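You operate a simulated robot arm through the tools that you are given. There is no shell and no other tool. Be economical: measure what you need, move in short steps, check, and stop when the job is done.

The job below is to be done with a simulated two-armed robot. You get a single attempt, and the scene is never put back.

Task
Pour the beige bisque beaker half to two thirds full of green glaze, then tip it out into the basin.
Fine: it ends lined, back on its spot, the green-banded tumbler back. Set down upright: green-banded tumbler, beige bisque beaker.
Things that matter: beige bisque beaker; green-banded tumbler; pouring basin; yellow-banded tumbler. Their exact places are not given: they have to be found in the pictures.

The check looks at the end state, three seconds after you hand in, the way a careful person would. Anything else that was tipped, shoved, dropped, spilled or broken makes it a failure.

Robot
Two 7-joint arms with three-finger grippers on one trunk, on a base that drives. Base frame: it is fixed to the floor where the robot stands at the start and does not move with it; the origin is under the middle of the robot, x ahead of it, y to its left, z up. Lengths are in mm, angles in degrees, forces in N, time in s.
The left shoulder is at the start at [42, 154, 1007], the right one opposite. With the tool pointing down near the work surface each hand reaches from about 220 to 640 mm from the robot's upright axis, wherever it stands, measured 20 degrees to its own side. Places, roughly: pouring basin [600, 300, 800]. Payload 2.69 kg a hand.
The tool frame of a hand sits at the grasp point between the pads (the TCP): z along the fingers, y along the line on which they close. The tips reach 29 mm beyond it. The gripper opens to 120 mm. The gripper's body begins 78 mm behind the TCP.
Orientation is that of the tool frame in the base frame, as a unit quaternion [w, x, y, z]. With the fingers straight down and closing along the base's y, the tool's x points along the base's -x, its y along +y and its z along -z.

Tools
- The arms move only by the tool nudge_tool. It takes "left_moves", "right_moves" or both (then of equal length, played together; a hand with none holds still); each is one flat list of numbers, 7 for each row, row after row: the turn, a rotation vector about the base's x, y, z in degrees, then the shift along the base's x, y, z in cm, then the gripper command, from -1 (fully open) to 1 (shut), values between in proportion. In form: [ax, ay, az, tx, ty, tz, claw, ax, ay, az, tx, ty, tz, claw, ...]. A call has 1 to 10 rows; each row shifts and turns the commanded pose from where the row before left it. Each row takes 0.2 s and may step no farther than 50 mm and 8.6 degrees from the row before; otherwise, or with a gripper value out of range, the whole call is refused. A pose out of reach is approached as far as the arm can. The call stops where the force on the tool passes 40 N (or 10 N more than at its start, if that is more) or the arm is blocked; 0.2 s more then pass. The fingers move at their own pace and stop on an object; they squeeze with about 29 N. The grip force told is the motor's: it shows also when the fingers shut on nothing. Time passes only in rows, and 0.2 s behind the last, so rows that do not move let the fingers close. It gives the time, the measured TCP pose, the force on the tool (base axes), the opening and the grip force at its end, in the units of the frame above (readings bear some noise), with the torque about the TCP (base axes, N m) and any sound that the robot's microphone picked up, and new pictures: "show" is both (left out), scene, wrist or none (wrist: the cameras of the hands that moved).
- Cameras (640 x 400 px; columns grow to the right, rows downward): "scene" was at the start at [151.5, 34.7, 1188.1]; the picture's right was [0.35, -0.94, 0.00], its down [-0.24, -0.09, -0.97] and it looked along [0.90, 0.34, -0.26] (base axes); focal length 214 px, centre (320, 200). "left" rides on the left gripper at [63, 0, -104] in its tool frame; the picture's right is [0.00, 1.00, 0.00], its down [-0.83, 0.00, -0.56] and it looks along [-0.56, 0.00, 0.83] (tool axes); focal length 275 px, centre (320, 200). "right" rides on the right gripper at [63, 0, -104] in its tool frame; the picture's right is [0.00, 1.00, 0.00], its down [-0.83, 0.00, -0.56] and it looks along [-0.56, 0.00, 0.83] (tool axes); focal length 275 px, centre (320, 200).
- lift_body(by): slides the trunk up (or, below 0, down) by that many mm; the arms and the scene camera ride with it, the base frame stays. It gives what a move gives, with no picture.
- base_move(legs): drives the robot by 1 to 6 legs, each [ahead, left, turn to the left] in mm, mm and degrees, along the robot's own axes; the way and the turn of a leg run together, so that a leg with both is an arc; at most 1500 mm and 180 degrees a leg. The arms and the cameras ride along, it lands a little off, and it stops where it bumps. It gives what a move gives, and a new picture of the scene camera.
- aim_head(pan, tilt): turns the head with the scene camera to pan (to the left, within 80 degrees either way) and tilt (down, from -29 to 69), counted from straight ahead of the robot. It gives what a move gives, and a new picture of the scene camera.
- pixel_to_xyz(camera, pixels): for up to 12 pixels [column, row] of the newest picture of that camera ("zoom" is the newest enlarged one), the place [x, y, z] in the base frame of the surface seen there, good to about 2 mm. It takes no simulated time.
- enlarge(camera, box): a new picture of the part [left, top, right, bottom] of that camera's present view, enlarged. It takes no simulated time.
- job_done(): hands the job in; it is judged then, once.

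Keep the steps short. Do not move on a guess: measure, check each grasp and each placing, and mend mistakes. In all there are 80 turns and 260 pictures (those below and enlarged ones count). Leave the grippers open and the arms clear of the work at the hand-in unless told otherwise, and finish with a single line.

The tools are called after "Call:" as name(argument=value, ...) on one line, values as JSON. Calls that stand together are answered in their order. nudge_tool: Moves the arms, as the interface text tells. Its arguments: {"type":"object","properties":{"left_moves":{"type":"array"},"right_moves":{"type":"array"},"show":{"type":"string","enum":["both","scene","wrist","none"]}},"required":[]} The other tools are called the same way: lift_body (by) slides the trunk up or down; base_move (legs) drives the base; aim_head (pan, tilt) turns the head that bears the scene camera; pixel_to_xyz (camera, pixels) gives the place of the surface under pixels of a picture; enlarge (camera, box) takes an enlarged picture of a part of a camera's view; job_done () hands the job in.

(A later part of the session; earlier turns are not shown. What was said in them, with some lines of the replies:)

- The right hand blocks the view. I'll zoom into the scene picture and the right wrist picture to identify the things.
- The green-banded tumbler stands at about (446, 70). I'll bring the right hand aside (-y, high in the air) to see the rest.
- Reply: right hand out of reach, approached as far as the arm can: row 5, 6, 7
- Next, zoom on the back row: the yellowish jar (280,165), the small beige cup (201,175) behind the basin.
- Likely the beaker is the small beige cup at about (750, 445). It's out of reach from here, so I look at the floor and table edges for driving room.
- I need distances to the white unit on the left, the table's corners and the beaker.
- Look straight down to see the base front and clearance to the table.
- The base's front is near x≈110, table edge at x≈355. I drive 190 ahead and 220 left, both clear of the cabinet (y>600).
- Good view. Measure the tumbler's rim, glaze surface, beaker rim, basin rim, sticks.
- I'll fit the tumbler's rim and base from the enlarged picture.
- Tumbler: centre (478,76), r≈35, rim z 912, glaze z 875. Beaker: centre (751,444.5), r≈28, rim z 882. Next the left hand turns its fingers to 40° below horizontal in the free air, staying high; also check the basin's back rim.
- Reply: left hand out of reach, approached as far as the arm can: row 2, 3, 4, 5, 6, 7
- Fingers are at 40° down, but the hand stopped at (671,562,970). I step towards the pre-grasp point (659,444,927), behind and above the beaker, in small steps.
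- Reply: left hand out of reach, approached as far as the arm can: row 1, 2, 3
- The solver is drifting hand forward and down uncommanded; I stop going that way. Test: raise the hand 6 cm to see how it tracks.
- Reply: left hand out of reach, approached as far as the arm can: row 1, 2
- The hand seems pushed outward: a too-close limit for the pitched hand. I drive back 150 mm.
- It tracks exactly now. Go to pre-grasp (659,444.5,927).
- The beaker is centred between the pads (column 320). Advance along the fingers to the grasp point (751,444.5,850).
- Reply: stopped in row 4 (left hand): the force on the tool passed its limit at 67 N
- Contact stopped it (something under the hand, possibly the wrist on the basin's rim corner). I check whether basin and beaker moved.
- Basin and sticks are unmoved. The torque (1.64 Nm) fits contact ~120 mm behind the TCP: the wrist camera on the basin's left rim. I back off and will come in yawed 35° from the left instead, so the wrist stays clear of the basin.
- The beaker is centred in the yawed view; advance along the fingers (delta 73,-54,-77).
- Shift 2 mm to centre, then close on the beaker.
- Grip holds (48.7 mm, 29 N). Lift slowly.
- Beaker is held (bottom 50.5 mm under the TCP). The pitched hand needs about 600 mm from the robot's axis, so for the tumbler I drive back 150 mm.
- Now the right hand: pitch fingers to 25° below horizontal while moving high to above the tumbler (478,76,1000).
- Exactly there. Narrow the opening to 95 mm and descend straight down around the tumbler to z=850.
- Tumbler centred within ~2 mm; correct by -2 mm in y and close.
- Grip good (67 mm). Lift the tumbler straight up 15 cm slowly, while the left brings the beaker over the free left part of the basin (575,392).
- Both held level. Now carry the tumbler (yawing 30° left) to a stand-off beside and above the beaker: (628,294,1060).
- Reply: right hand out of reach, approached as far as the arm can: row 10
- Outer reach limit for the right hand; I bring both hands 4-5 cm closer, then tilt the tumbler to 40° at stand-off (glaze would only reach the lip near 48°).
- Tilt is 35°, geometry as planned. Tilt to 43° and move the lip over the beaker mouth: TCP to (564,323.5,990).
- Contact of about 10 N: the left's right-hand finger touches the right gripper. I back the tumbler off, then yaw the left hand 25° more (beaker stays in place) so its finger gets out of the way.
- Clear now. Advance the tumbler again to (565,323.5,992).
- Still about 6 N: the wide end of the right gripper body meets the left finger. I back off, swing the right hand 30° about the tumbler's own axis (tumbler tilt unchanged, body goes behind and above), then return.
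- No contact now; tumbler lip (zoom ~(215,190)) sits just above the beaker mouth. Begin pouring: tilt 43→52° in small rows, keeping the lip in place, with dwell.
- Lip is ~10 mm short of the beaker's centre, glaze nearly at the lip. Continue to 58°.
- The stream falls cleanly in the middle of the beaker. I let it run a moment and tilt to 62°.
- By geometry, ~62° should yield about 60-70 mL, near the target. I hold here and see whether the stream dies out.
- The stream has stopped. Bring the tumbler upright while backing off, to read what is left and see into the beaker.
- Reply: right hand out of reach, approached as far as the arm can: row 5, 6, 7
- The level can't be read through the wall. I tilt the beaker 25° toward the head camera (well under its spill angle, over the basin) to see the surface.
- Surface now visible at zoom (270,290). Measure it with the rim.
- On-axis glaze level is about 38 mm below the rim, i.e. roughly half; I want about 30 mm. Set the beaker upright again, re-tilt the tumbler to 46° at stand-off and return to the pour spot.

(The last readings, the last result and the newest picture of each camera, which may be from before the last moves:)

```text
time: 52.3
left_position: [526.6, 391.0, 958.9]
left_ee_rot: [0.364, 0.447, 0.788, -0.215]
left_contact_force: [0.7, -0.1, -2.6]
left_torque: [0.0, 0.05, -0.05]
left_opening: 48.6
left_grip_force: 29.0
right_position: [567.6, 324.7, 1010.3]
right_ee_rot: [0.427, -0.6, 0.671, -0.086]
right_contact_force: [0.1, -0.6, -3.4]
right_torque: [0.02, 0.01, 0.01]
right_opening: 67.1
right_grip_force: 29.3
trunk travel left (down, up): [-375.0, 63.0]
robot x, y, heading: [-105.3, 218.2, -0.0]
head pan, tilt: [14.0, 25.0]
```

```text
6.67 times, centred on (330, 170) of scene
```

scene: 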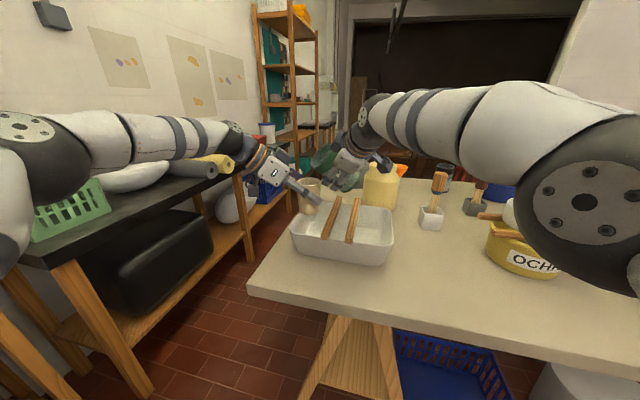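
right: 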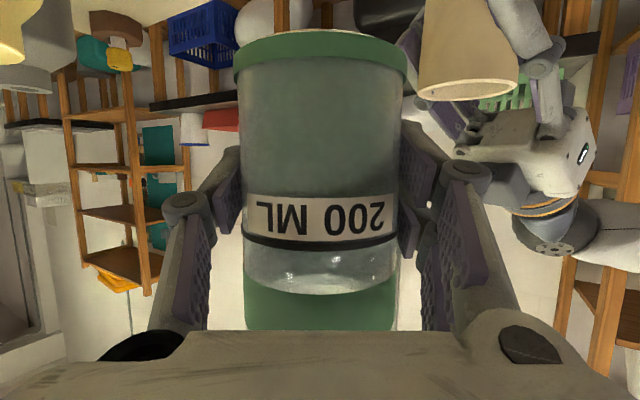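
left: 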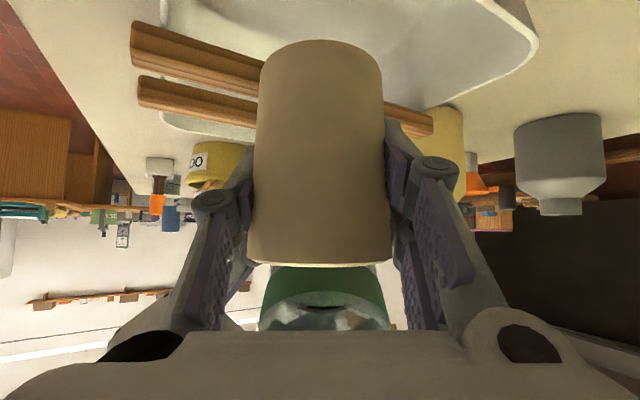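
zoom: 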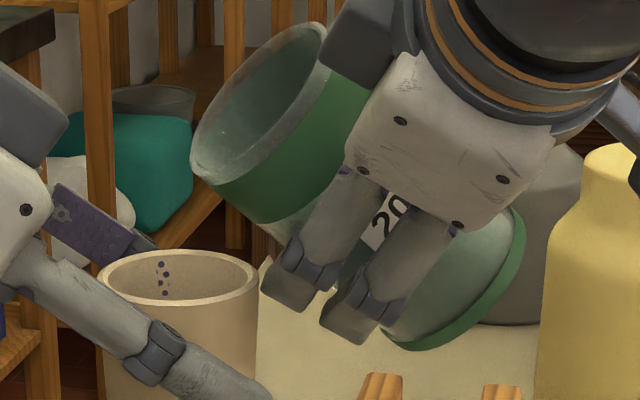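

Position repeated. Tilt to 64° slowly and dwell.

Call:
nudge_tool(right_moves=[-6.5, -3.75, 0, 0, 0, 0, 1, -3.46, -2, 0, 0, 0, 0, 1, -1.73, -1, 0, 0, 0, 0, 1, -1.73, -1, 0, 0, 0, 0, 1, -1.73, -1, 0, 0, 0, 0.1, 1, 0, 0, 0, 0, 0, 0, 1, 0, 0, 0, 0, 0, 0, 1, 0, 0, 0, 0, 0, 0, 1, 0, 0, 0, 0, 0, 0, 1, 0, 0, 0, 0, 0, 0, 1], show="scene")

Call:
enlarge(camera="scene", box=[290, 140, 370, 200])

```text
time: 54.5
left_position: [526.1, 389.8, 958.7]
left_ee_rot: [0.365, 0.448, 0.787, -0.216]
left_contact_force: [1.0, 0.3, -1.9]
left_torque: [-0.03, -0.01, 0.01]
left_opening: 48.4
left_grip_force: 28.6
right_position: [568.7, 324.4, 1010.6]
right_ee_rot: [-0.395, 0.643, -0.619, 0.219]
right_contact_force: [0.0, 0.1, -3.2]
right_torque: [0.05, 0.02, -0.01]
right_opening: 66.7
right_grip_force: 29.0
trunk travel left (down, up): [-375.0, 63.0]
robot x, y, heading: [-109.4, 221.1, -0.1]
head pan, tilt: [14.0, 25.0]
```

scene: 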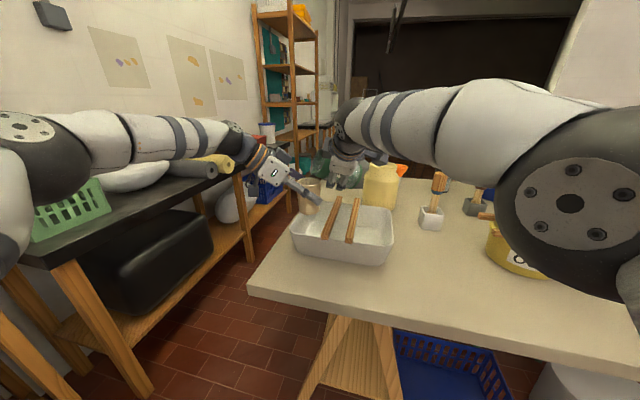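

```text
6.67 times, centred on (330, 170) of scene
```

zoom: 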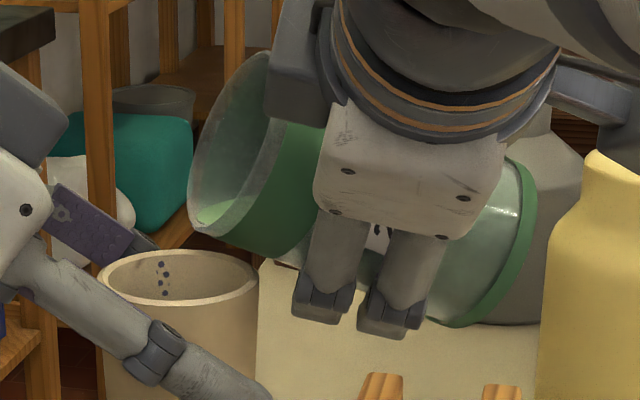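

Stream ended. Back the tumbler off a little and tilt the beaker again to read the level.

Call:
nudge_tool(right_moves=[6.5, 3.75, 0, 0, 0, 0.5, 1, 6.5, 3.75, 0, 0.3, -1.7, 1, 1, 0, 0, 0, 0.3, -1.7, 1, 1, 0, 0, 0, 0, 0, 0, 1, 0, 0, 0, 0, 0, 0, 1, 0, 0, 0, 0, 0, 0, 1, 0, 0, 0, 0, 0, 0, 1, 0, 0, 0, 0, 0, 0, 1], left_moves=[0, 0, 0, 0, 0, 0, 1, 0, 0, 0, 0, 0, 0, 1, 0, 0, 0, 0, 0, 0, 1, 1.7, -6.0, 0, 0, 0, 0, 1, 1.7, -6.0, 0, 0, 0, 0, 1, 1.7, -6.0, 0, 0, 0, 0, 1, 1.7, -6.0, 0, 0, 0, 0, 1, 0, 0, 0, 0, 0, 0, 1], show="scene")

Call:
enlarge(camera="scene", box=[285, 155, 345, 205])

Call:
pixel_to_xyz(camera="zoom", pixels=[[270, 291], [255, 291], [285, 290], [270, 286], [270, 280], [255, 280], [285, 280], [270, 275], [268, 172], [260, 300], [270, 265], [255, 270]])

```text
time: 56.3
left_position: [526.3, 391.2, 957.9]
left_ee_rot: [0.494, 0.504, 0.705, -0.072]
left_contact_force: [-0.3, -0.3, -2.7]
left_torque: [-0.01, -0.01, 0.0]
left_opening: 48.6
left_grip_force: 29.0
right_position: [574.0, 290.6, 1036.0]
right_ee_rot: [0.423, -0.607, 0.664, -0.105]
right_contact_force: [-0.4, 1.1, -2.6]
right_torque: [0.02, 0.02, -0.01]
right_opening: 67.0
right_grip_force: 29.2
trunk travel left (down, up): [-375.0, 63.0]
robot x, y, heading: [-109.0, 220.9, -0.2]
head pan, tilt: [14.0, 25.0]
```

scene: 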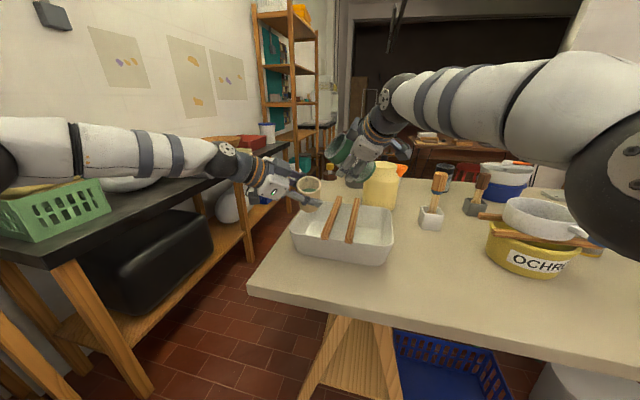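

```text
8.00 times, centred on (315, 180) of scene
```

zoom: 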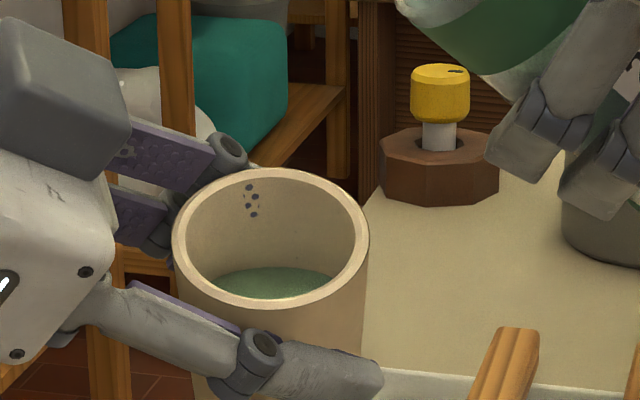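

```text
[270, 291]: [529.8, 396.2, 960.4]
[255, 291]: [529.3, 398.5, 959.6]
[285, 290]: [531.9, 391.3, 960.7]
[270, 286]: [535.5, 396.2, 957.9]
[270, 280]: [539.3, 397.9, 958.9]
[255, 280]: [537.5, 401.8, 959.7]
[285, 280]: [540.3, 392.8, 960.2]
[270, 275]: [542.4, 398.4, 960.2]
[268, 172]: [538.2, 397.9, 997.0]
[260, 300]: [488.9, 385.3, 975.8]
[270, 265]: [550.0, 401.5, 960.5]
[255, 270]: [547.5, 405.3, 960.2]
```

Level is now 29.4 mm below the rim on the axis: about 60 % full. Good. Now beaker upright and tumbler upright, backing the tumbler away.

Call:
nudge_tool(right_moves=[7.02, 4.03, 0, 0, -0.8, 0.3, 1, 7.02, 4.03, 0, -0.4, -1, 0, 1, 7.02, 4.03, 0, -0.6, -1, 0, 1, 7.02, 4.03, 0, -0.6, -1.2, 0, 1, 7.02, 4.03, 0, -0.6, -1.2, 0, 1, 7.02, 4.03, 0, -0.6, -1.2, 0, 1, 0, 0, 0, 0, 0, 0, 1], left_moves=[-1.7, 6.0, 0, 0, 0, 0, 1, -1.7, 6.0, 0, 0, 0, 0, 1, -1.7, 6.0, 0, 0, 0, 0, 1, -1.7, 6.0, 0, 0, 0, 0, 1, 0, 0, 0, 0, 0, 0, 1, 0, 0, 0, 0, 0, 0, 1, 0, 0, 0, 0, 0, 0, 1], show="both")

```text
time: 57.9
left_position: [526.5, 391.5, 959.1]
left_ee_rot: [0.365, 0.447, 0.788, -0.215]
left_contact_force: [-0.2, -0.5, -2.7]
left_torque: [0.01, -0.03, 0.02]
left_opening: 48.9
left_grip_force: 28.8
right_position: [546.5, 227.5, 1038.0]
right_ee_rot: [0.467, -0.424, 0.73, 0.265]
right_contact_force: [-0.6, -0.3, -3.1]
right_torque: [-0.01, 0.02, 0.04]
right_opening: 67.1
right_grip_force: 28.7
trunk travel left (down, up): [-375.0, 63.0]
robot x, y, heading: [-108.7, 219.6, 0.0]
head pan, tilt: [14.0, 25.0]
```

scene: 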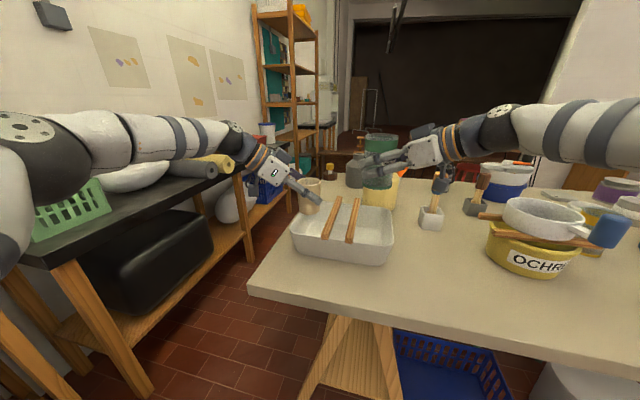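
right: 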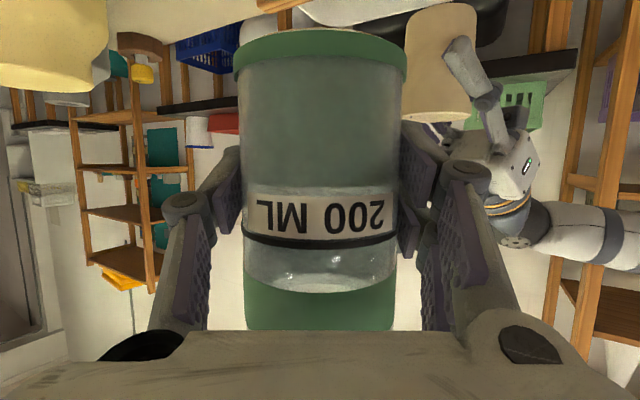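
left: 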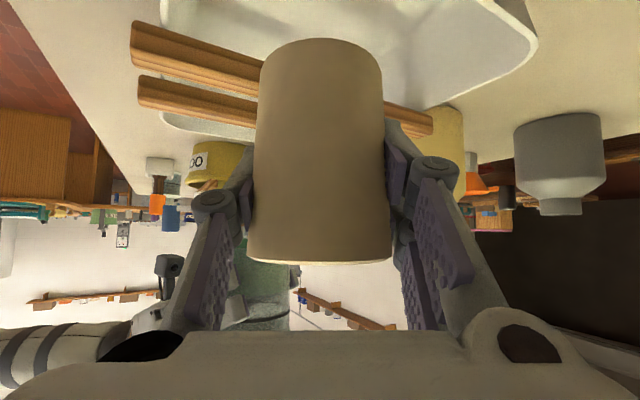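

Tumbler upright (level check fine). Carry it back above its spot, undoing the 60° yaw: to (478,76,1000).

Call:
nudge_tool(right_moves=[0, 0, -3.5, -0.4, -0.8, 0, 1, 0, 0, -7, -0.8, -1.8, -0.4, 1, 0, 0, -7, -0.8, -1.9, -0.5, 1, 0, 0, -7, -0.8, -1.9, -0.5, 1, 0, 0, -7, -0.8, -1.9, -0.5, 1, 0, 0, -7, -0.8, -1.9, -0.5, 1, 0, 0, -7, -0.8, -1.9, -0.5, 1, 0, 0, -7, -0.8, -1.8, -0.5, 1, 0, 0, -7, -0.85, -1.25, -0.4, 1, 0, 0, 0, 0, 0, 0, 1], show="wrist")

Call:
aim_head(pan=0, tilt=32)

```text
time: 60.1
left_position: [526.1, 390.5, 959.5]
left_ee_rot: [0.364, 0.447, 0.788, -0.215]
left_contact_force: [-0.4, 0.3, -2.6]
left_torque: [0.0, 0.01, 0.01]
left_opening: 48.7
left_grip_force: 29.1
right_position: [481.0, 79.6, 1003.0]
right_ee_rot: [0.536, -0.006, 0.844, -0.002]
right_contact_force: [0.2, -0.2, -3.1]
right_torque: [-0.03, 0.02, -0.01]
right_opening: 67.2
right_grip_force: 28.9
right hand out of reach, approached as far as the arm can: row 6
trunk travel left (down, up): [-375.0, 63.0]
robot x, y, heading: [-107.9, 219.1, -0.2]
head pan, tilt: [14.0, 25.0]
```

right: 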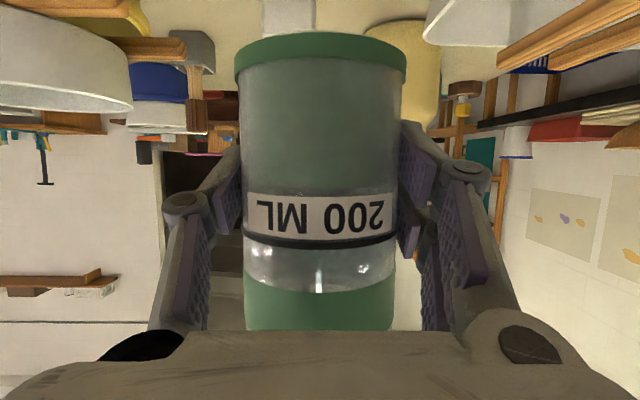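

```text
time: 60.9
left_position: [524.9, 390.9, 959.5]
left_ee_rot: [0.365, 0.448, 0.787, -0.216]
left_contact_force: [0.4, -0.6, -3.1]
left_torque: [-0.01, 0.05, -0.03]
left_opening: 48.5
left_grip_force: 28.9
right_position: [479.8, 81.0, 1002.8]
right_ee_rot: [0.537, -0.007, 0.844, -0.002]
right_contact_force: [-0.2, -0.4, -3.6]
right_torque: [-0.03, 0.02, -0.03]
right_opening: 66.9
right_grip_force: 28.8
trunk travel left (down, up): [-375.0, 63.0]
robot x, y, heading: [-108.0, 221.7, -0.0]
head pan, tilt: [0.0, 32.0]
```

scene: 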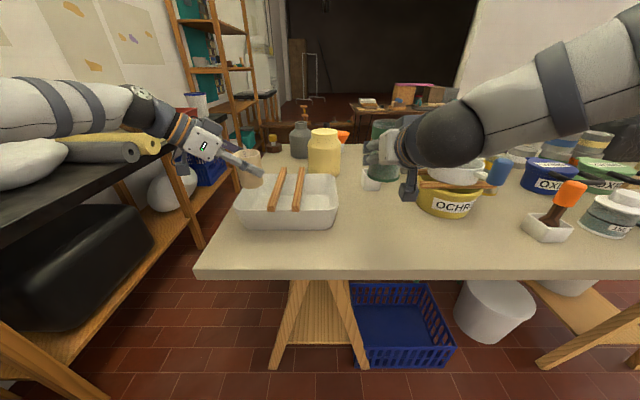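

Lower to its spot: delta (-2,-5,-150), slow at the end.

Call:
nudge_tool(right_moves=[0, 0, 0, -0.2, -0.5, 0, 1, 0, 0, 0, 0, 0, -4, 1, 0, 0, 0, 0, 0, -4, 1, 0, 0, 0, 0, 0, -3.5, 1, 0, 0, 0, 0, 0, -2, 1, 0, 0, 0, 0, 0, -1, 1, 0, 0, 0, 0, 0, -0.4, 1, 0, 0, 0, 0, 0, 0, 1], show="both")

```text
time: 62.7
left_position: [525.9, 391.1, 959.2]
left_ee_rot: [0.364, 0.447, 0.788, -0.216]
left_contact_force: [-0.1, -0.2, -3.3]
left_torque: [-0.04, 0.02, -0.03]
left_opening: 48.6
left_grip_force: 29.5
right_position: [478.0, 74.7, 853.3]
right_ee_rot: [0.537, -0.008, 0.844, 0.0]
right_contact_force: [0.0, 0.5, -4.1]
right_torque: [-0.02, -0.01, 0.04]
right_opening: 66.9
right_grip_force: 29.0
trunk travel left (down, up): [-375.0, 63.0]
robot x, y, heading: [-111.5, 220.1, -0.1]
head pan, tilt: [0.0, 32.0]
```

scene: 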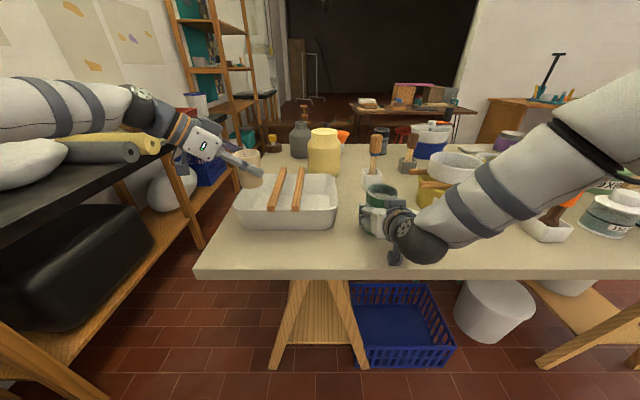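
right: 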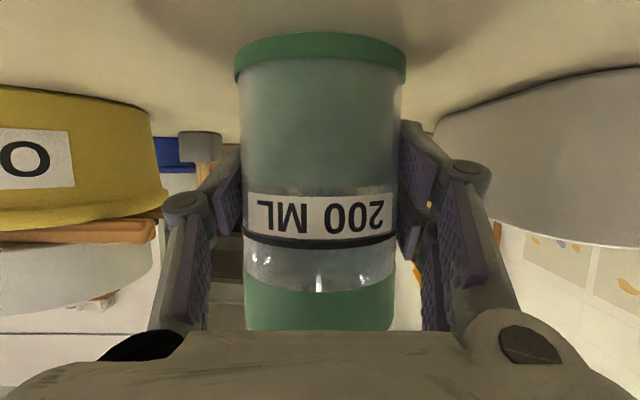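

Still weighing 4 N: not touched yet. Lower the last 2-3 mm, then open.

Call:
nudge_tool(right_moves=[0, 0, 0, 0, 0.1, -0.1, 1, 0, 0, 0, 0, 0, -0.1, 1, 0, 0, 0, 0, 0, -0.1, 1, 0, 0, 0, 0, 0, 0, 1], show="none")

```text
time: 63.7
left_position: [526.2, 391.4, 959.9]
left_ee_rot: [0.366, 0.447, 0.787, -0.215]
left_contact_force: [0.9, 0.2, -2.5]
left_torque: [0.0, 0.0, -0.01]
left_opening: 48.7
left_grip_force: 28.9
right_position: [478.9, 76.4, 852.0]
right_ee_rot: [0.539, -0.006, 0.842, -0.001]
right_contact_force: [-1.8, 1.2, 7.1]
right_torque: [0.34, -0.08, 0.06]
right_opening: 67.1
right_grip_force: 28.2
trunk travel left (down, up): [-375.0, 63.0]
robot x, y, heading: [-109.4, 222.4, 0.2]
head pan, tilt: [0.0, 32.0]
```

Touchdown (7 N up). Ease up 1 mm, open in steps, then check before lifting.

Call:
nudge_tool(right_moves=[0, 0, 0, 0, 0, 0.1, 1, 0, 0, 0, 0, 0, 0, -0.2, 0, 0, 0, 0, 0, 0, -0.4, 0, 0, 0, 0, 0, 0, -0.58, 0, 0, 0, 0, 0, 0, -0.58], show="wrist")

```text
time: 64.9
left_position: [526.7, 390.9, 959.8]
left_ee_rot: [0.365, 0.447, 0.788, -0.216]
left_contact_force: [-0.7, -1.0, -1.9]
left_torque: [0.0, -0.01, 0.01]
left_opening: 48.6
left_grip_force: 28.8
right_position: [477.8, 76.0, 853.3]
right_ee_rot: [0.537, -0.007, 0.844, -0.001]
right_contact_force: [-0.2, -0.7, 0.3]
right_torque: [0.02, 0.03, -0.02]
right_opening: 94.9
right_grip_force: 0.0
trunk travel left (down, up): [-375.0, 63.0]
robot x, y, heading: [-111.0, 221.3, -0.1]
head pan, tilt: [0.0, 32.0]
```

right: 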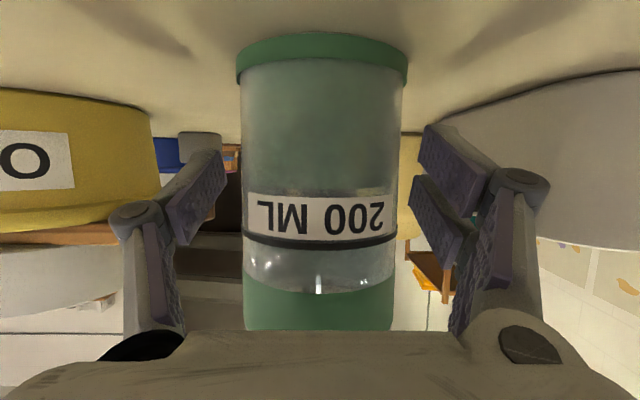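

It stands free and centred. Lift the right hand straight up and off to the right.

Call:
nudge_tool(right_moves=[0, 0, 0, 0, 0, 2, -0.58, 0, 0, 0, 0, 0, 4, -0.58, 0, 0, 0, 0, 0, 4, -0.58, 0, 0, 0, 0, 0, 4, -0.58, 0, 0, 0, 0, 0, 4, -0.58, 0, 0, 0, 0, 0, 4, -1, 0, 0, 0, 0, -4, 0, -1, 0, 0, 0, 0, -4, 0, -1, 0, 0, 0, 0, -4, 0, -1, 0, 0, 0, 0, -4, 0, -1], show="scene")

Call:
enlarge(camera="scene", box=[220, 120, 440, 260])

```text
time: 67.1
left_position: [525.5, 390.6, 960.2]
left_ee_rot: [0.364, 0.448, 0.787, -0.216]
left_contact_force: [-0.5, -0.2, -2.2]
left_torque: [-0.01, 0.02, -0.03]
left_opening: 48.7
left_grip_force: 29.1
right_position: [477.7, -84.3, 1072.9]
right_ee_rot: [0.537, -0.007, 0.844, -0.001]
right_contact_force: [0.4, 0.1, -0.3]
right_torque: [-0.02, 0.05, 0.03]
right_opening: 120.0
right_grip_force: 0.0
trunk travel left (down, up): [-375.0, 63.0]
robot x, y, heading: [-106.8, 219.4, -0.0]
head pan, tilt: [0.0, 32.0]
```

scene: 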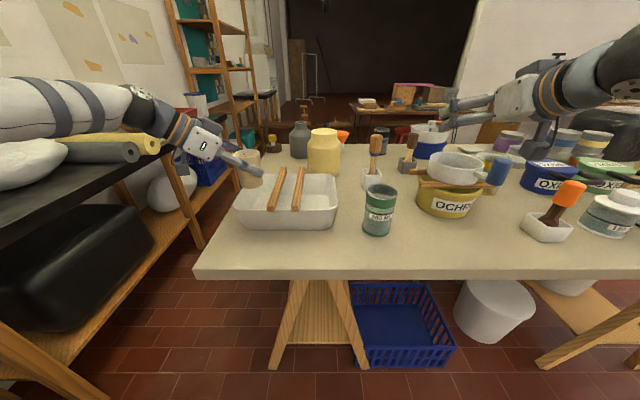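

```text
2.86 times, centred on (330, 190) of scene
```

zoom: 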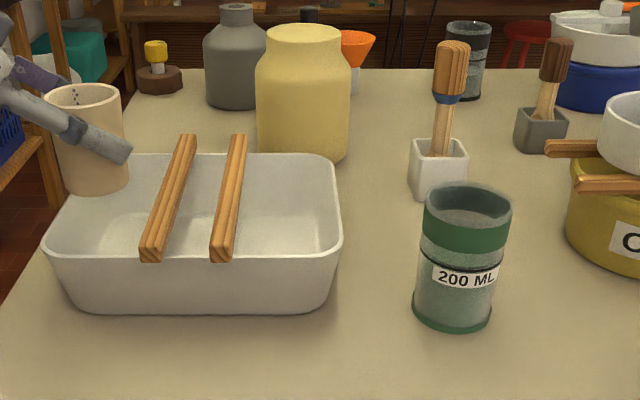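

The tumbler is back on its spot. Now move the beaker to (590,405,975) over the free left part of the basin and tilt it to 40° (mouth toward the robot), still below its pour angle.

Call:
nudge_tool(left_moves=[0, 0, 0, 1.6, 0.35, 0.4, 1, 0, 0, 0, 1.6, 0.35, 0.4, 1, 0, 0, 0, 1.6, 0.35, 0.4, 1, 0, 0, 0, 1.6, 0.35, 0.3, 1, 3.9, -6.75, 0, 0, 0, 0, 1, 3.9, -6.75, 0, 0, 0, 0, 1, 3.9, -6.75, 0, 0, 0, 0, 1, 3.9, -6.75, 0, 0, 0, 0, 1, 3.9, -6.75, 0, 0, 0, 0, 1], show="both")

Call:
enlarge(camera="scene", box=[180, 100, 380, 250])

```text
time: 69.1
left_position: [562.8, 397.7, 966.6]
left_ee_rot: [0.498, 0.545, 0.672, 0.058]
left_contact_force: [-0.2, -0.2, -2.6]
left_torque: [-0.02, 0.02, -0.02]
left_opening: 48.7
left_grip_force: 29.2
left hand out of reach, approached as far as the arm can: row 3, 4
right_position: [478.8, -84.7, 1073.6]
right_ee_rot: [0.537, -0.006, 0.844, -0.002]
right_contact_force: [1.3, 0.2, 0.2]
right_torque: [0.02, -0.02, 0.01]
right_opening: 119.9
right_grip_force: 0.1
trunk travel left (down, up): [-375.0, 63.0]
robot x, y, heading: [-104.7, 223.3, -0.1]
head pan, tilt: [0.0, 32.0]
```

scene: 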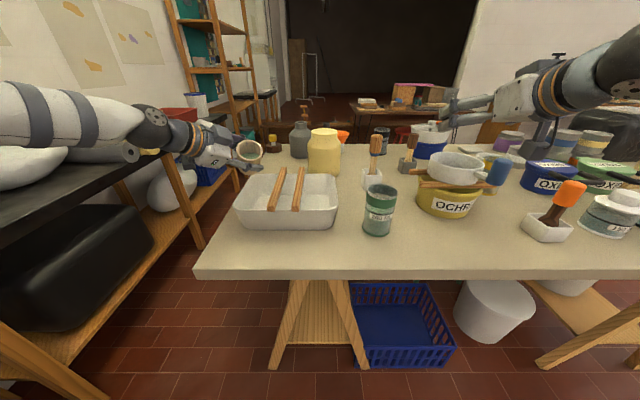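
left: 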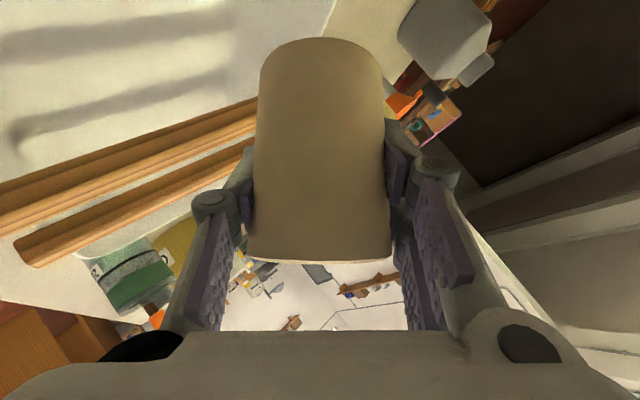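

```text
2.67 times, centred on (280, 175) of scene
```

zoom: 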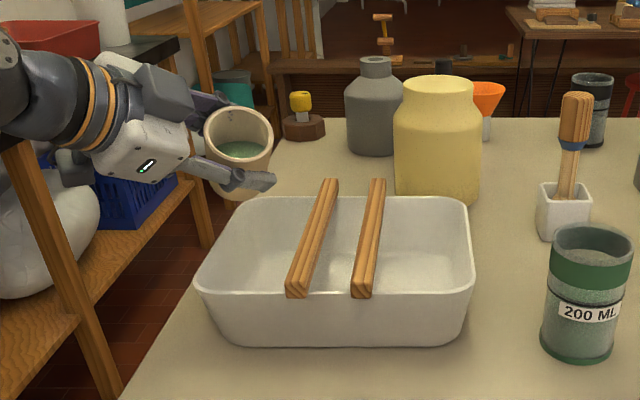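

Glaze visible in the tilted beaker. Shift it 3 cm further ahead so the stream lands mid-basin.

Call:
nudge_tool(left_moves=[0, 0, 0, 1.0, 0.2, 0, 1, 0, 0, 0, 1.0, 0.2, 0, 1, 0, 0, 0, 1.0, 0.2, 0, 1, 2, -3.46, 0, 0, 0, 0, 1], show="none")

```text
time: 70.1
left_position: [593.8, 404.6, 968.6]
left_ee_rot: [0.507, 0.552, 0.656, 0.085]
left_contact_force: [-0.6, 0.3, -2.2]
left_torque: [-0.01, 0.04, 0.0]
left_opening: 48.6
left_grip_force: 29.1
right_position: [478.4, -84.0, 1072.9]
right_ee_rot: [0.537, -0.007, 0.844, -0.001]
right_contact_force: [-0.1, -0.7, 0.0]
right_torque: [0.01, 0.02, -0.01]
right_opening: 120.4
right_grip_force: 0.0
trunk travel left (down, up): [-375.0, 63.0]
robot x, y, heading: [-105.4, 225.1, 0.1]
head pan, tilt: [0.0, 32.0]
```

At (594,405,969), tilt 43°. Pour slowly: 3° per row up to about 70°.

Call:
nudge_tool(left_moves=[1.5, -2.6, 0, 0, 0, 0, 1, 1.5, -2.6, 0, 0, 0, 0, 1, 1.5, -2.6, 0, 0, 0, 0, 1, 1.5, -2.6, 0, 0, 0, 0, 1, 1.5, -2.6, 0, 0, 0, 0, 1, 0, 0, 0, 0, 0, 0, 1, 1.5, -2.6, 0, 0, 0, 0, 1, 1.5, -2.6, 0, 0, 0, 0, 1, 1.5, -2.6, 0, 0, 0, 0, 1, 1.5, -2.6, 0, 0, 0, 0, 1], show="scene")

Call:
enlarge(camera="scene", box=[180, 100, 380, 250])

```text
time: 72.3
left_position: [593.1, 404.1, 967.3]
left_ee_rot: [0.562, 0.578, 0.526, 0.271]
left_contact_force: [0.4, -0.1, -3.3]
left_torque: [0.01, 0.04, -0.02]
left_opening: 48.4
left_grip_force: 28.8
right_position: [476.9, -83.8, 1073.3]
right_ee_rot: [0.537, -0.007, 0.844, -0.001]
right_contact_force: [0.8, -0.1, 0.0]
right_torque: [-0.05, 0.04, -0.01]
right_opening: 120.2
right_grip_force: 0.1
trunk travel left (down, up): [-375.0, 63.0]
robot x, y, heading: [-109.2, 220.4, -0.1]
head pan, tilt: [0.0, 32.0]
```

scene: 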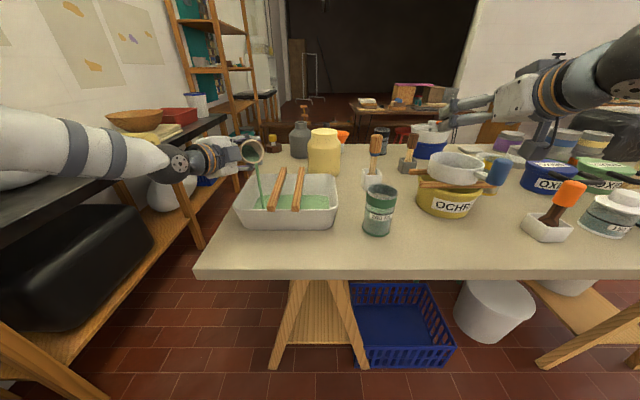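

```text
2.67 times, centred on (280, 175) of scene
```

zoom: 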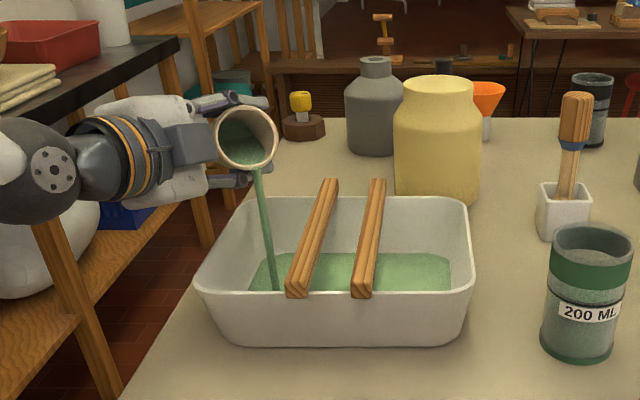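

The stream lands in the basin, clear of sticks. Continue to ~113°.

Call:
nudge_tool(left_moves=[0, 0, 0, 0, 0, 0, 1, 2, -3.46, 0, 0, 0, 0, 1, 2, -3.46, 0, 0, 0, 0, 1, 2, -3.46, 0, 0, 0, 0, 1, 2, -3.46, 0, 0, 0, 0, 1, 3, -5.2, 0, 0, 0, 0, 1, 3, -5.2, 0, 0, 0, 0, 1, 3, -5.2, 0, 0, 0, 0, 1, 3, -5.2, 0, 0, 0, 0, 1, 0, 0, 0, 0, 0, 0, 1], show="scene")

Call:
enlarge(camera="scene", box=[180, 100, 380, 250])

```text
time: 74.5
left_position: [593.1, 404.5, 967.8]
left_ee_rot: [0.584, 0.559, 0.28, 0.517]
left_contact_force: [0.4, 0.0, -1.4]
left_torque: [0.0, 0.03, 0.0]
left_opening: 48.9
left_grip_force: 29.3
right_position: [478.7, -84.0, 1073.2]
right_ee_rot: [0.536, -0.006, 0.844, -0.002]
right_contact_force: [0.5, 0.1, 0.7]
right_torque: [0.02, -0.03, 0.01]
right_opening: 120.3
right_grip_force: 0.1
trunk travel left (down, up): [-375.0, 63.0]
robot x, y, heading: [-107.6, 221.0, -0.1]
head pan, tilt: [0.0, 32.0]
```

scene: 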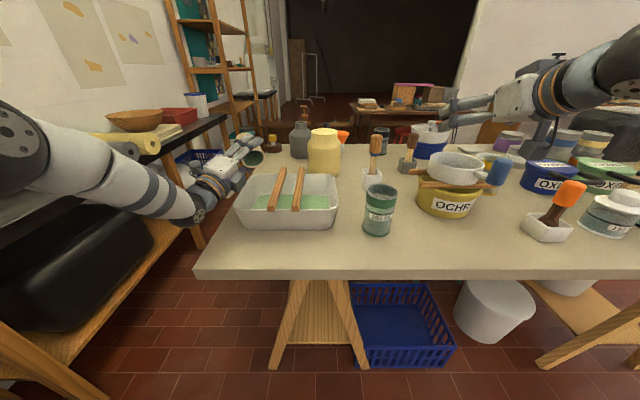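

```text
2.67 times, centred on (280, 175) of scene
```

zoom: 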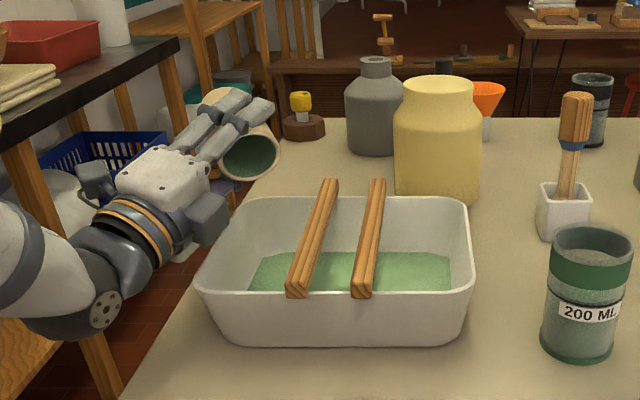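

Emptied, lined green inside. 10° more and wait for the last drops.

Call:
nudge_tool(left_moves=[2.5, -4.33, 0, 0, 0, 0.5, 1, 2.5, -4.33, 0, 0, 0, 0.5, 1, 0, 0, 0, 0, 0, 0, 1, 0, 0, 0, 0, 0, 0, 1, 0, 0, 0, 0, 0, 0, 1, 0, 0, 0, 0, 0, 0, 1, 0, 0, 0, 0, 0, 0, 1, 0, 0, 0, 0, 0, 0, 1, 0, 0, 0, 0, 0, 0, 1], show="scene")

Call:
enlarge(camera="scene", box=[220, 110, 300, 170])

```text
time: 76.5
left_position: [593.4, 404.0, 978.3]
left_ee_rot: [0.58, 0.544, 0.214, 0.568]
left_contact_force: [0.0, -0.1, -1.3]
left_torque: [0.0, 0.04, -0.02]
left_opening: 48.3
left_grip_force: 29.0
right_position: [477.9, -83.3, 1073.7]
right_ee_rot: [0.537, -0.006, 0.844, -0.002]
right_contact_force: [0.4, 0.8, 1.4]
right_torque: [0.02, -0.03, 0.02]
right_opening: 119.9
right_grip_force: 0.0
trunk travel left (down, up): [-375.0, 63.0]
robot x, y, heading: [-110.9, 217.4, -0.1]
head pan, tilt: [0.0, 32.0]
```

scene: 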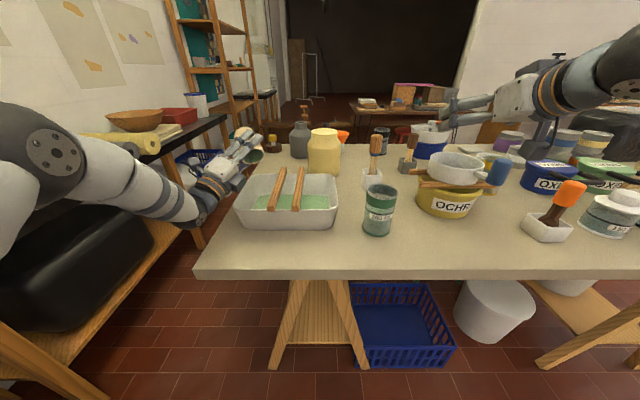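

```text
6.67 times, centred on (260, 140) of scene
```

zoom: 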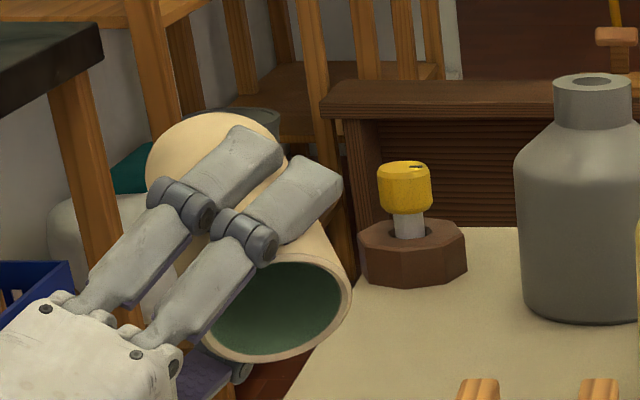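

No more drops; the inside is lined. Turn the beaker upright again.

Call:
nudge_tool(left_moves=[-4, 6.93, 0, 0, 0, 0, 1, -4, 6.93, 0, 0, 0, 0, 1, -4, 6.93, 0, 0, 0, 0, 1, -4, 6.93, 0, 0, 0, 0, 1, -4, 6.93, 0, 0, 0, 0, 1, -4, 6.93, 0, -0.5, 0, 0, 1, -4, 6.93, 0, -0.5, 0, 0, 1, -4, 6.93, 0, -1, 0, 0, 1, -4, 6.93, 0, -1, 0, 0, 1, -4, 6.93, 0, -1, 0, 0, 1], show="none")

Call:
nudge_tool(left_moves=[-4, 6.93, 0, -0.5, 0, 0, 1, -4, 6.93, 0, -0.5, 0, 0, 1, -4, 6.93, 0, 0, 0, 0, 1, -4, 6.93, 0, 0, 0, 0, 1, -4, 6.93, 0, 0, 0, 0, 1, 0, 0, 6, 0, 0.5, 0, 1, 0, 0, 6, 0, 0.5, 0, 1, 0, 0, 6, 0, 0.5, 0, 1, 0, 0, 7, 0, 0.5, 0, 1], show="scene")

```text
time: 78.7
left_position: [552.6, 403.8, 977.8]
left_ee_rot: [0.499, 0.548, 0.669, 0.064]
left_contact_force: [0.3, -1.3, -1.2]
left_torque: [-0.03, 0.01, -0.02]
left_opening: 48.5
left_grip_force: 28.7
right_position: [478.6, -84.6, 1072.9]
right_ee_rot: [0.537, -0.006, 0.844, -0.002]
right_contact_force: [-0.3, 0.1, -0.6]
right_torque: [-0.01, 0.01, 0.01]
right_opening: 119.9
right_grip_force: 0.1
trunk travel left (down, up): [-375.0, 63.0]
robot x, y, heading: [-108.8, 218.0, -0.2]
head pan, tilt: [0.0, 32.0]
```

```text
time: 80.7
left_position: [543.3, 424.6, 978.6]
left_ee_rot: [0.403, 0.266, 0.866, -0.132]
left_contact_force: [0.0, 0.0, -0.6]
left_torque: [0.0, -0.01, -0.02]
left_opening: 48.6
left_grip_force: 28.5
right_position: [477.5, -83.4, 1073.7]
right_ee_rot: [0.537, -0.007, 0.844, -0.001]
right_contact_force: [0.0, 0.4, -0.5]
right_torque: [-0.01, 0.01, 0.01]
right_opening: 120.0
right_grip_force: 0.0
trunk travel left (down, up): [-375.0, 63.0]
robot x, y, heading: [-105.3, 223.7, -0.0]
head pan, tilt: [0.0, 32.0]
```

scene: 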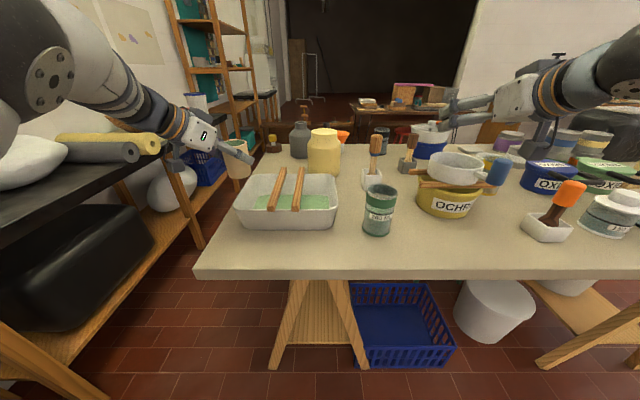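

Orientation matches the grasp exactly. Drive 147 mm ahead to where it was picked up.

Call:
base_move(legs=[[147, 0, 0]])

```text
time: 82.0
left_position: [690.6, 422.6, 977.1]
left_ee_rot: [0.402, 0.268, 0.865, -0.133]
left_contact_force: [-0.1, 0.1, -1.2]
left_torque: [0.0, -0.03, -0.01]
left_opening: 49.1
left_grip_force: 29.0
right_position: [623.6, -85.5, 1074.1]
right_ee_rot: [0.536, -0.005, 0.844, -0.002]
right_contact_force: [-0.4, -0.8, 0.0]
right_torque: [0.01, -0.02, -0.01]
right_opening: 120.1
right_grip_force: 0.0
trunk travel left (down, up): [-375.0, 63.0]
robot x, y, heading: [38.1, 219.6, -0.0]
head pan, tilt: [0.0, 32.0]
```

scene: 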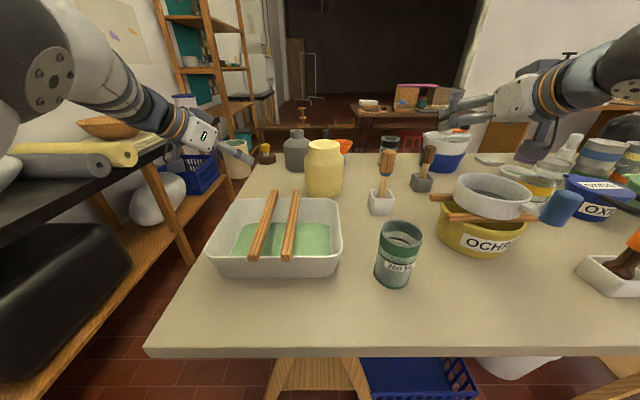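

Move over the spot and lower to about 30 mm above.

Call:
nudge_tool(left_moves=[0, 0, 0, 2, 0.7, 0, 1, 0, 0, 0, 2, 0.8, 0, 1, 0, 0, 0, 2, 0.7, 0, 1, 0, 0, 0, 0, 0, -3, 1, 0, 0, 0, 0, 0, -3, 1, 0, 0, 0, 0, 0, -3.5, 1, 0, 0, 0, 0, 0, 0, 1, 0, 0, 0, 0, 0, 0, 1], show="wrist")

```text
time: 83.8
left_position: [751.1, 442.6, 883.3]
left_ee_rot: [0.403, 0.267, 0.865, -0.132]
left_contact_force: [0.4, 0.2, -0.9]
left_torque: [0.0, 0.03, -0.01]
left_opening: 48.9
left_grip_force: 29.3
right_position: [622.8, -86.3, 1073.6]
right_ee_rot: [0.537, -0.005, 0.844, -0.003]
right_contact_force: [-0.1, 1.0, -0.7]
right_torque: [-0.03, -0.03, -0.03]
right_opening: 120.2
right_grip_force: 0.0
trunk travel left (down, up): [-375.0, 63.0]
robot x, y, heading: [40.5, 222.8, 0.0]
head pan, tilt: [0.0, 32.0]
```

left: 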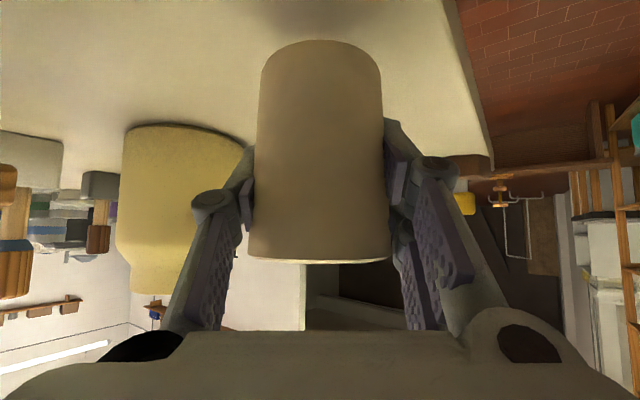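

Lower the remaining ~32 mm with y +1.5 mm, the last millimetres in small steps.

Call:
nudge_tool(left_moves=[0, 0, 0, 0, 0.15, -1.2, 1, 0, 0, 0, 0, 0, -1.2, 1, 0, 0, 0, 0, 0, -0.5, 1, 0, 0, 0, 0, 0, -0.2, 1, 0, 0, 0, 0, 0, -0.1, 1, 0, 0, 0, 0, 0, 0, 1], show="none")

```text
time: 85.2
left_position: [750.5, 444.9, 852.1]
left_ee_rot: [0.403, 0.268, 0.865, -0.132]
left_contact_force: [0.3, -1.3, 5.0]
left_torque: [0.13, 0.11, -0.01]
left_opening: 48.8
left_grip_force: 28.7
right_position: [623.2, -86.0, 1074.0]
right_ee_rot: [0.536, -0.005, 0.844, -0.003]
right_contact_force: [-1.2, 0.2, 0.1]
right_torque: [-0.01, 0.02, -0.02]
right_opening: 119.9
right_grip_force: 0.1
trunk travel left (down, up): [-375.0, 63.0]
robot x, y, heading: [40.0, 217.7, -0.1]
head pan, tilt: [0.0, 32.0]
```

Touchdown (5 N). Open gently and check.

Call:
nudge_tool(left_moves=[0, 0, 0, 0, 0, 0, 0.1, 0, 0, 0, 0, 0, 0, -0.1, 0, 0, 0, 0, 0, 0, -0.33, 0, 0, 0, 0, 0, 0, -0.33], show="wrist")

```text
time: 86.2
left_position: [750.8, 444.8, 851.3]
left_ee_rot: [0.403, 0.268, 0.865, -0.132]
left_contact_force: [0.4, -0.1, 0.4]
left_torque: [0.03, 0.01, -0.01]
left_opening: 80.0
left_grip_force: 0.1
right_position: [622.6, -86.2, 1073.5]
right_ee_rot: [0.536, -0.005, 0.844, -0.003]
right_contact_force: [-0.1, 0.1, 0.1]
right_torque: [-0.02, -0.01, -0.01]
right_opening: 120.4
right_grip_force: 0.0
trunk travel left (down, up): [-375.0, 63.0]
robot x, y, heading: [44.6, 219.4, -0.5]
head pan, tilt: [0.0, 32.0]
```

left: 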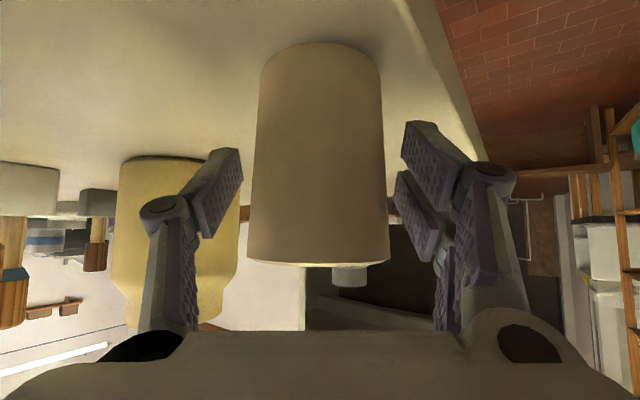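

It stands free. Withdraw backwards along the fingers, then up.

Call:
nudge_tool(left_moves=[0, 0, 0, -1.2, 0.9, 1.3, -0.33, 0, 0, 0, -1.82, 1.35, 1.93, -0.33, 0, 0, 0, -1.82, 1.35, 1.93, -0.33, 0, 0, 0, -1.82, 1.35, 1.93, -0.33, 0, 0, 0, -1.5, 1.6, 2.5, -0.33, 0, 0, 0, 0, 2, 3, -1, 0, 0, 0, 0, 2, 3, -1], show="none")

Call:
aim_head(pan=14, tilt=32)

Call:
enlarge(camera="scene", box=[200, 110, 440, 290])

```text
time: 87.8
left_position: [669.2, 551.6, 1005.1]
left_ee_rot: [0.402, 0.269, 0.865, -0.133]
left_contact_force: [0.0, 0.5, 0.5]
left_torque: [0.01, 0.0, 0.02]
left_opening: 120.1
left_grip_force: 0.1
right_position: [623.7, -86.3, 1074.0]
right_ee_rot: [0.537, -0.005, 0.844, -0.003]
right_contact_force: [-0.4, 0.1, -0.3]
right_torque: [0.01, -0.01, 0.0]
right_opening: 120.1
right_grip_force: 0.1
trunk travel left (down, up): [-375.0, 63.0]
robot x, y, heading: [40.3, 217.5, -0.6]
head pan, tilt: [0.0, 32.0]
```

```text
time: 88.6
left_position: [668.3, 552.0, 1005.5]
left_ee_rot: [0.403, 0.268, 0.865, -0.132]
left_contact_force: [-0.6, -0.3, -1.2]
left_torque: [0.03, -0.01, 0.04]
left_opening: 120.0
left_grip_force: 0.1
right_position: [622.9, -86.0, 1073.2]
right_ee_rot: [0.537, -0.005, 0.843, -0.002]
right_contact_force: [0.1, -0.3, 0.4]
right_torque: [0.03, 0.0, 0.02]
right_opening: 119.9
right_grip_force: 0.0
trunk travel left (down, up): [-375.0, 63.0]
robot x, y, heading: [38.4, 222.0, 0.0]
head pan, tilt: [14.0, 32.0]
```

scene: 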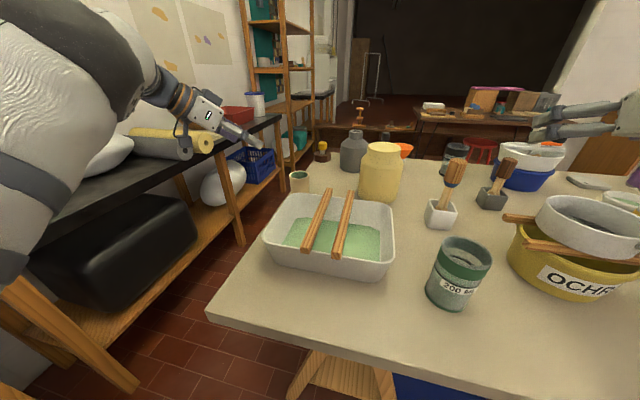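

```text
2.22 times, centred on (320, 200) of scene
```

zoom: 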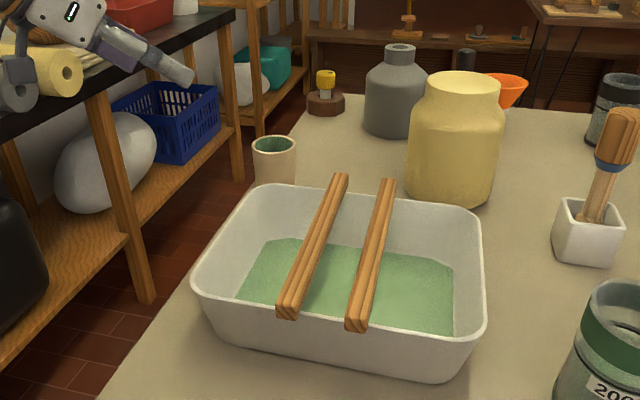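

All clean and upright. A last measurement of beaker and tumbler positions.

Call:
enlarge(camera="scene", box=[270, 150, 330, 200])

Call:
enlarge(camera="scene", box=[400, 210, 520, 330])

Call:
pixel_to_xyz(camera="scene", pixels=[[299, 184], [299, 190], [291, 180], [308, 180], [450, 300], [435, 270], [466, 255]])

```text
8.00 times, centred on (300, 175) of scene
```

zoom: 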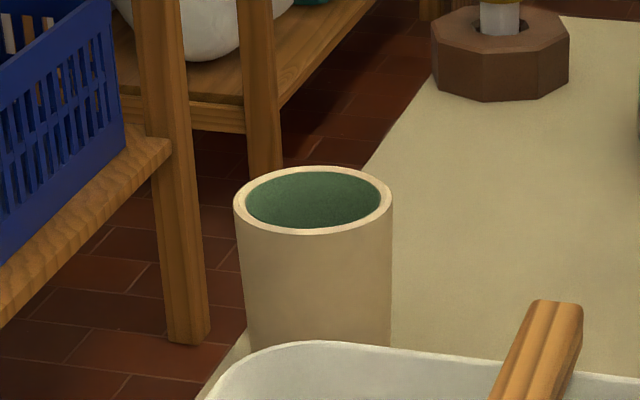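

```text
3.33 times, centred on (460, 270) of scene
```

zoom: 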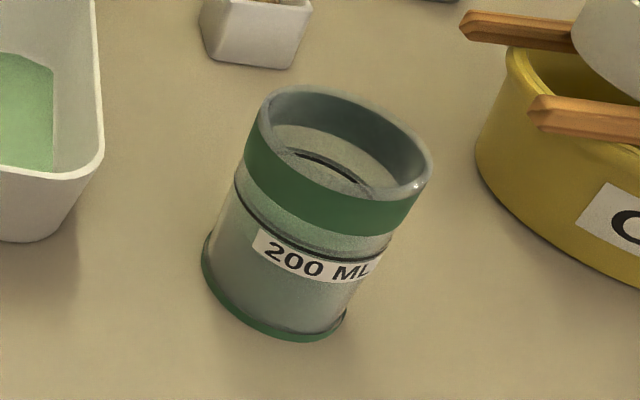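

```text
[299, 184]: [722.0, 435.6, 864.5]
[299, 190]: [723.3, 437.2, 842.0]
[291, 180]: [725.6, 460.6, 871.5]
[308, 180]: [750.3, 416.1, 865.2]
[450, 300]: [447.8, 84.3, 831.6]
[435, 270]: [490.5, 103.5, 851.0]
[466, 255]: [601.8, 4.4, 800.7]
```

The beaker is lined and stands on its spot. The tumbler is back, the grippers are open and the arms are clear, so I hand in.

Call:
job_done()

```text
The job is handed in.
```

The beige beaker was filled to about 60% with green glaze, tipped out into the basin, and set back lined on its spot, with the green-banded tumbler back on its own.
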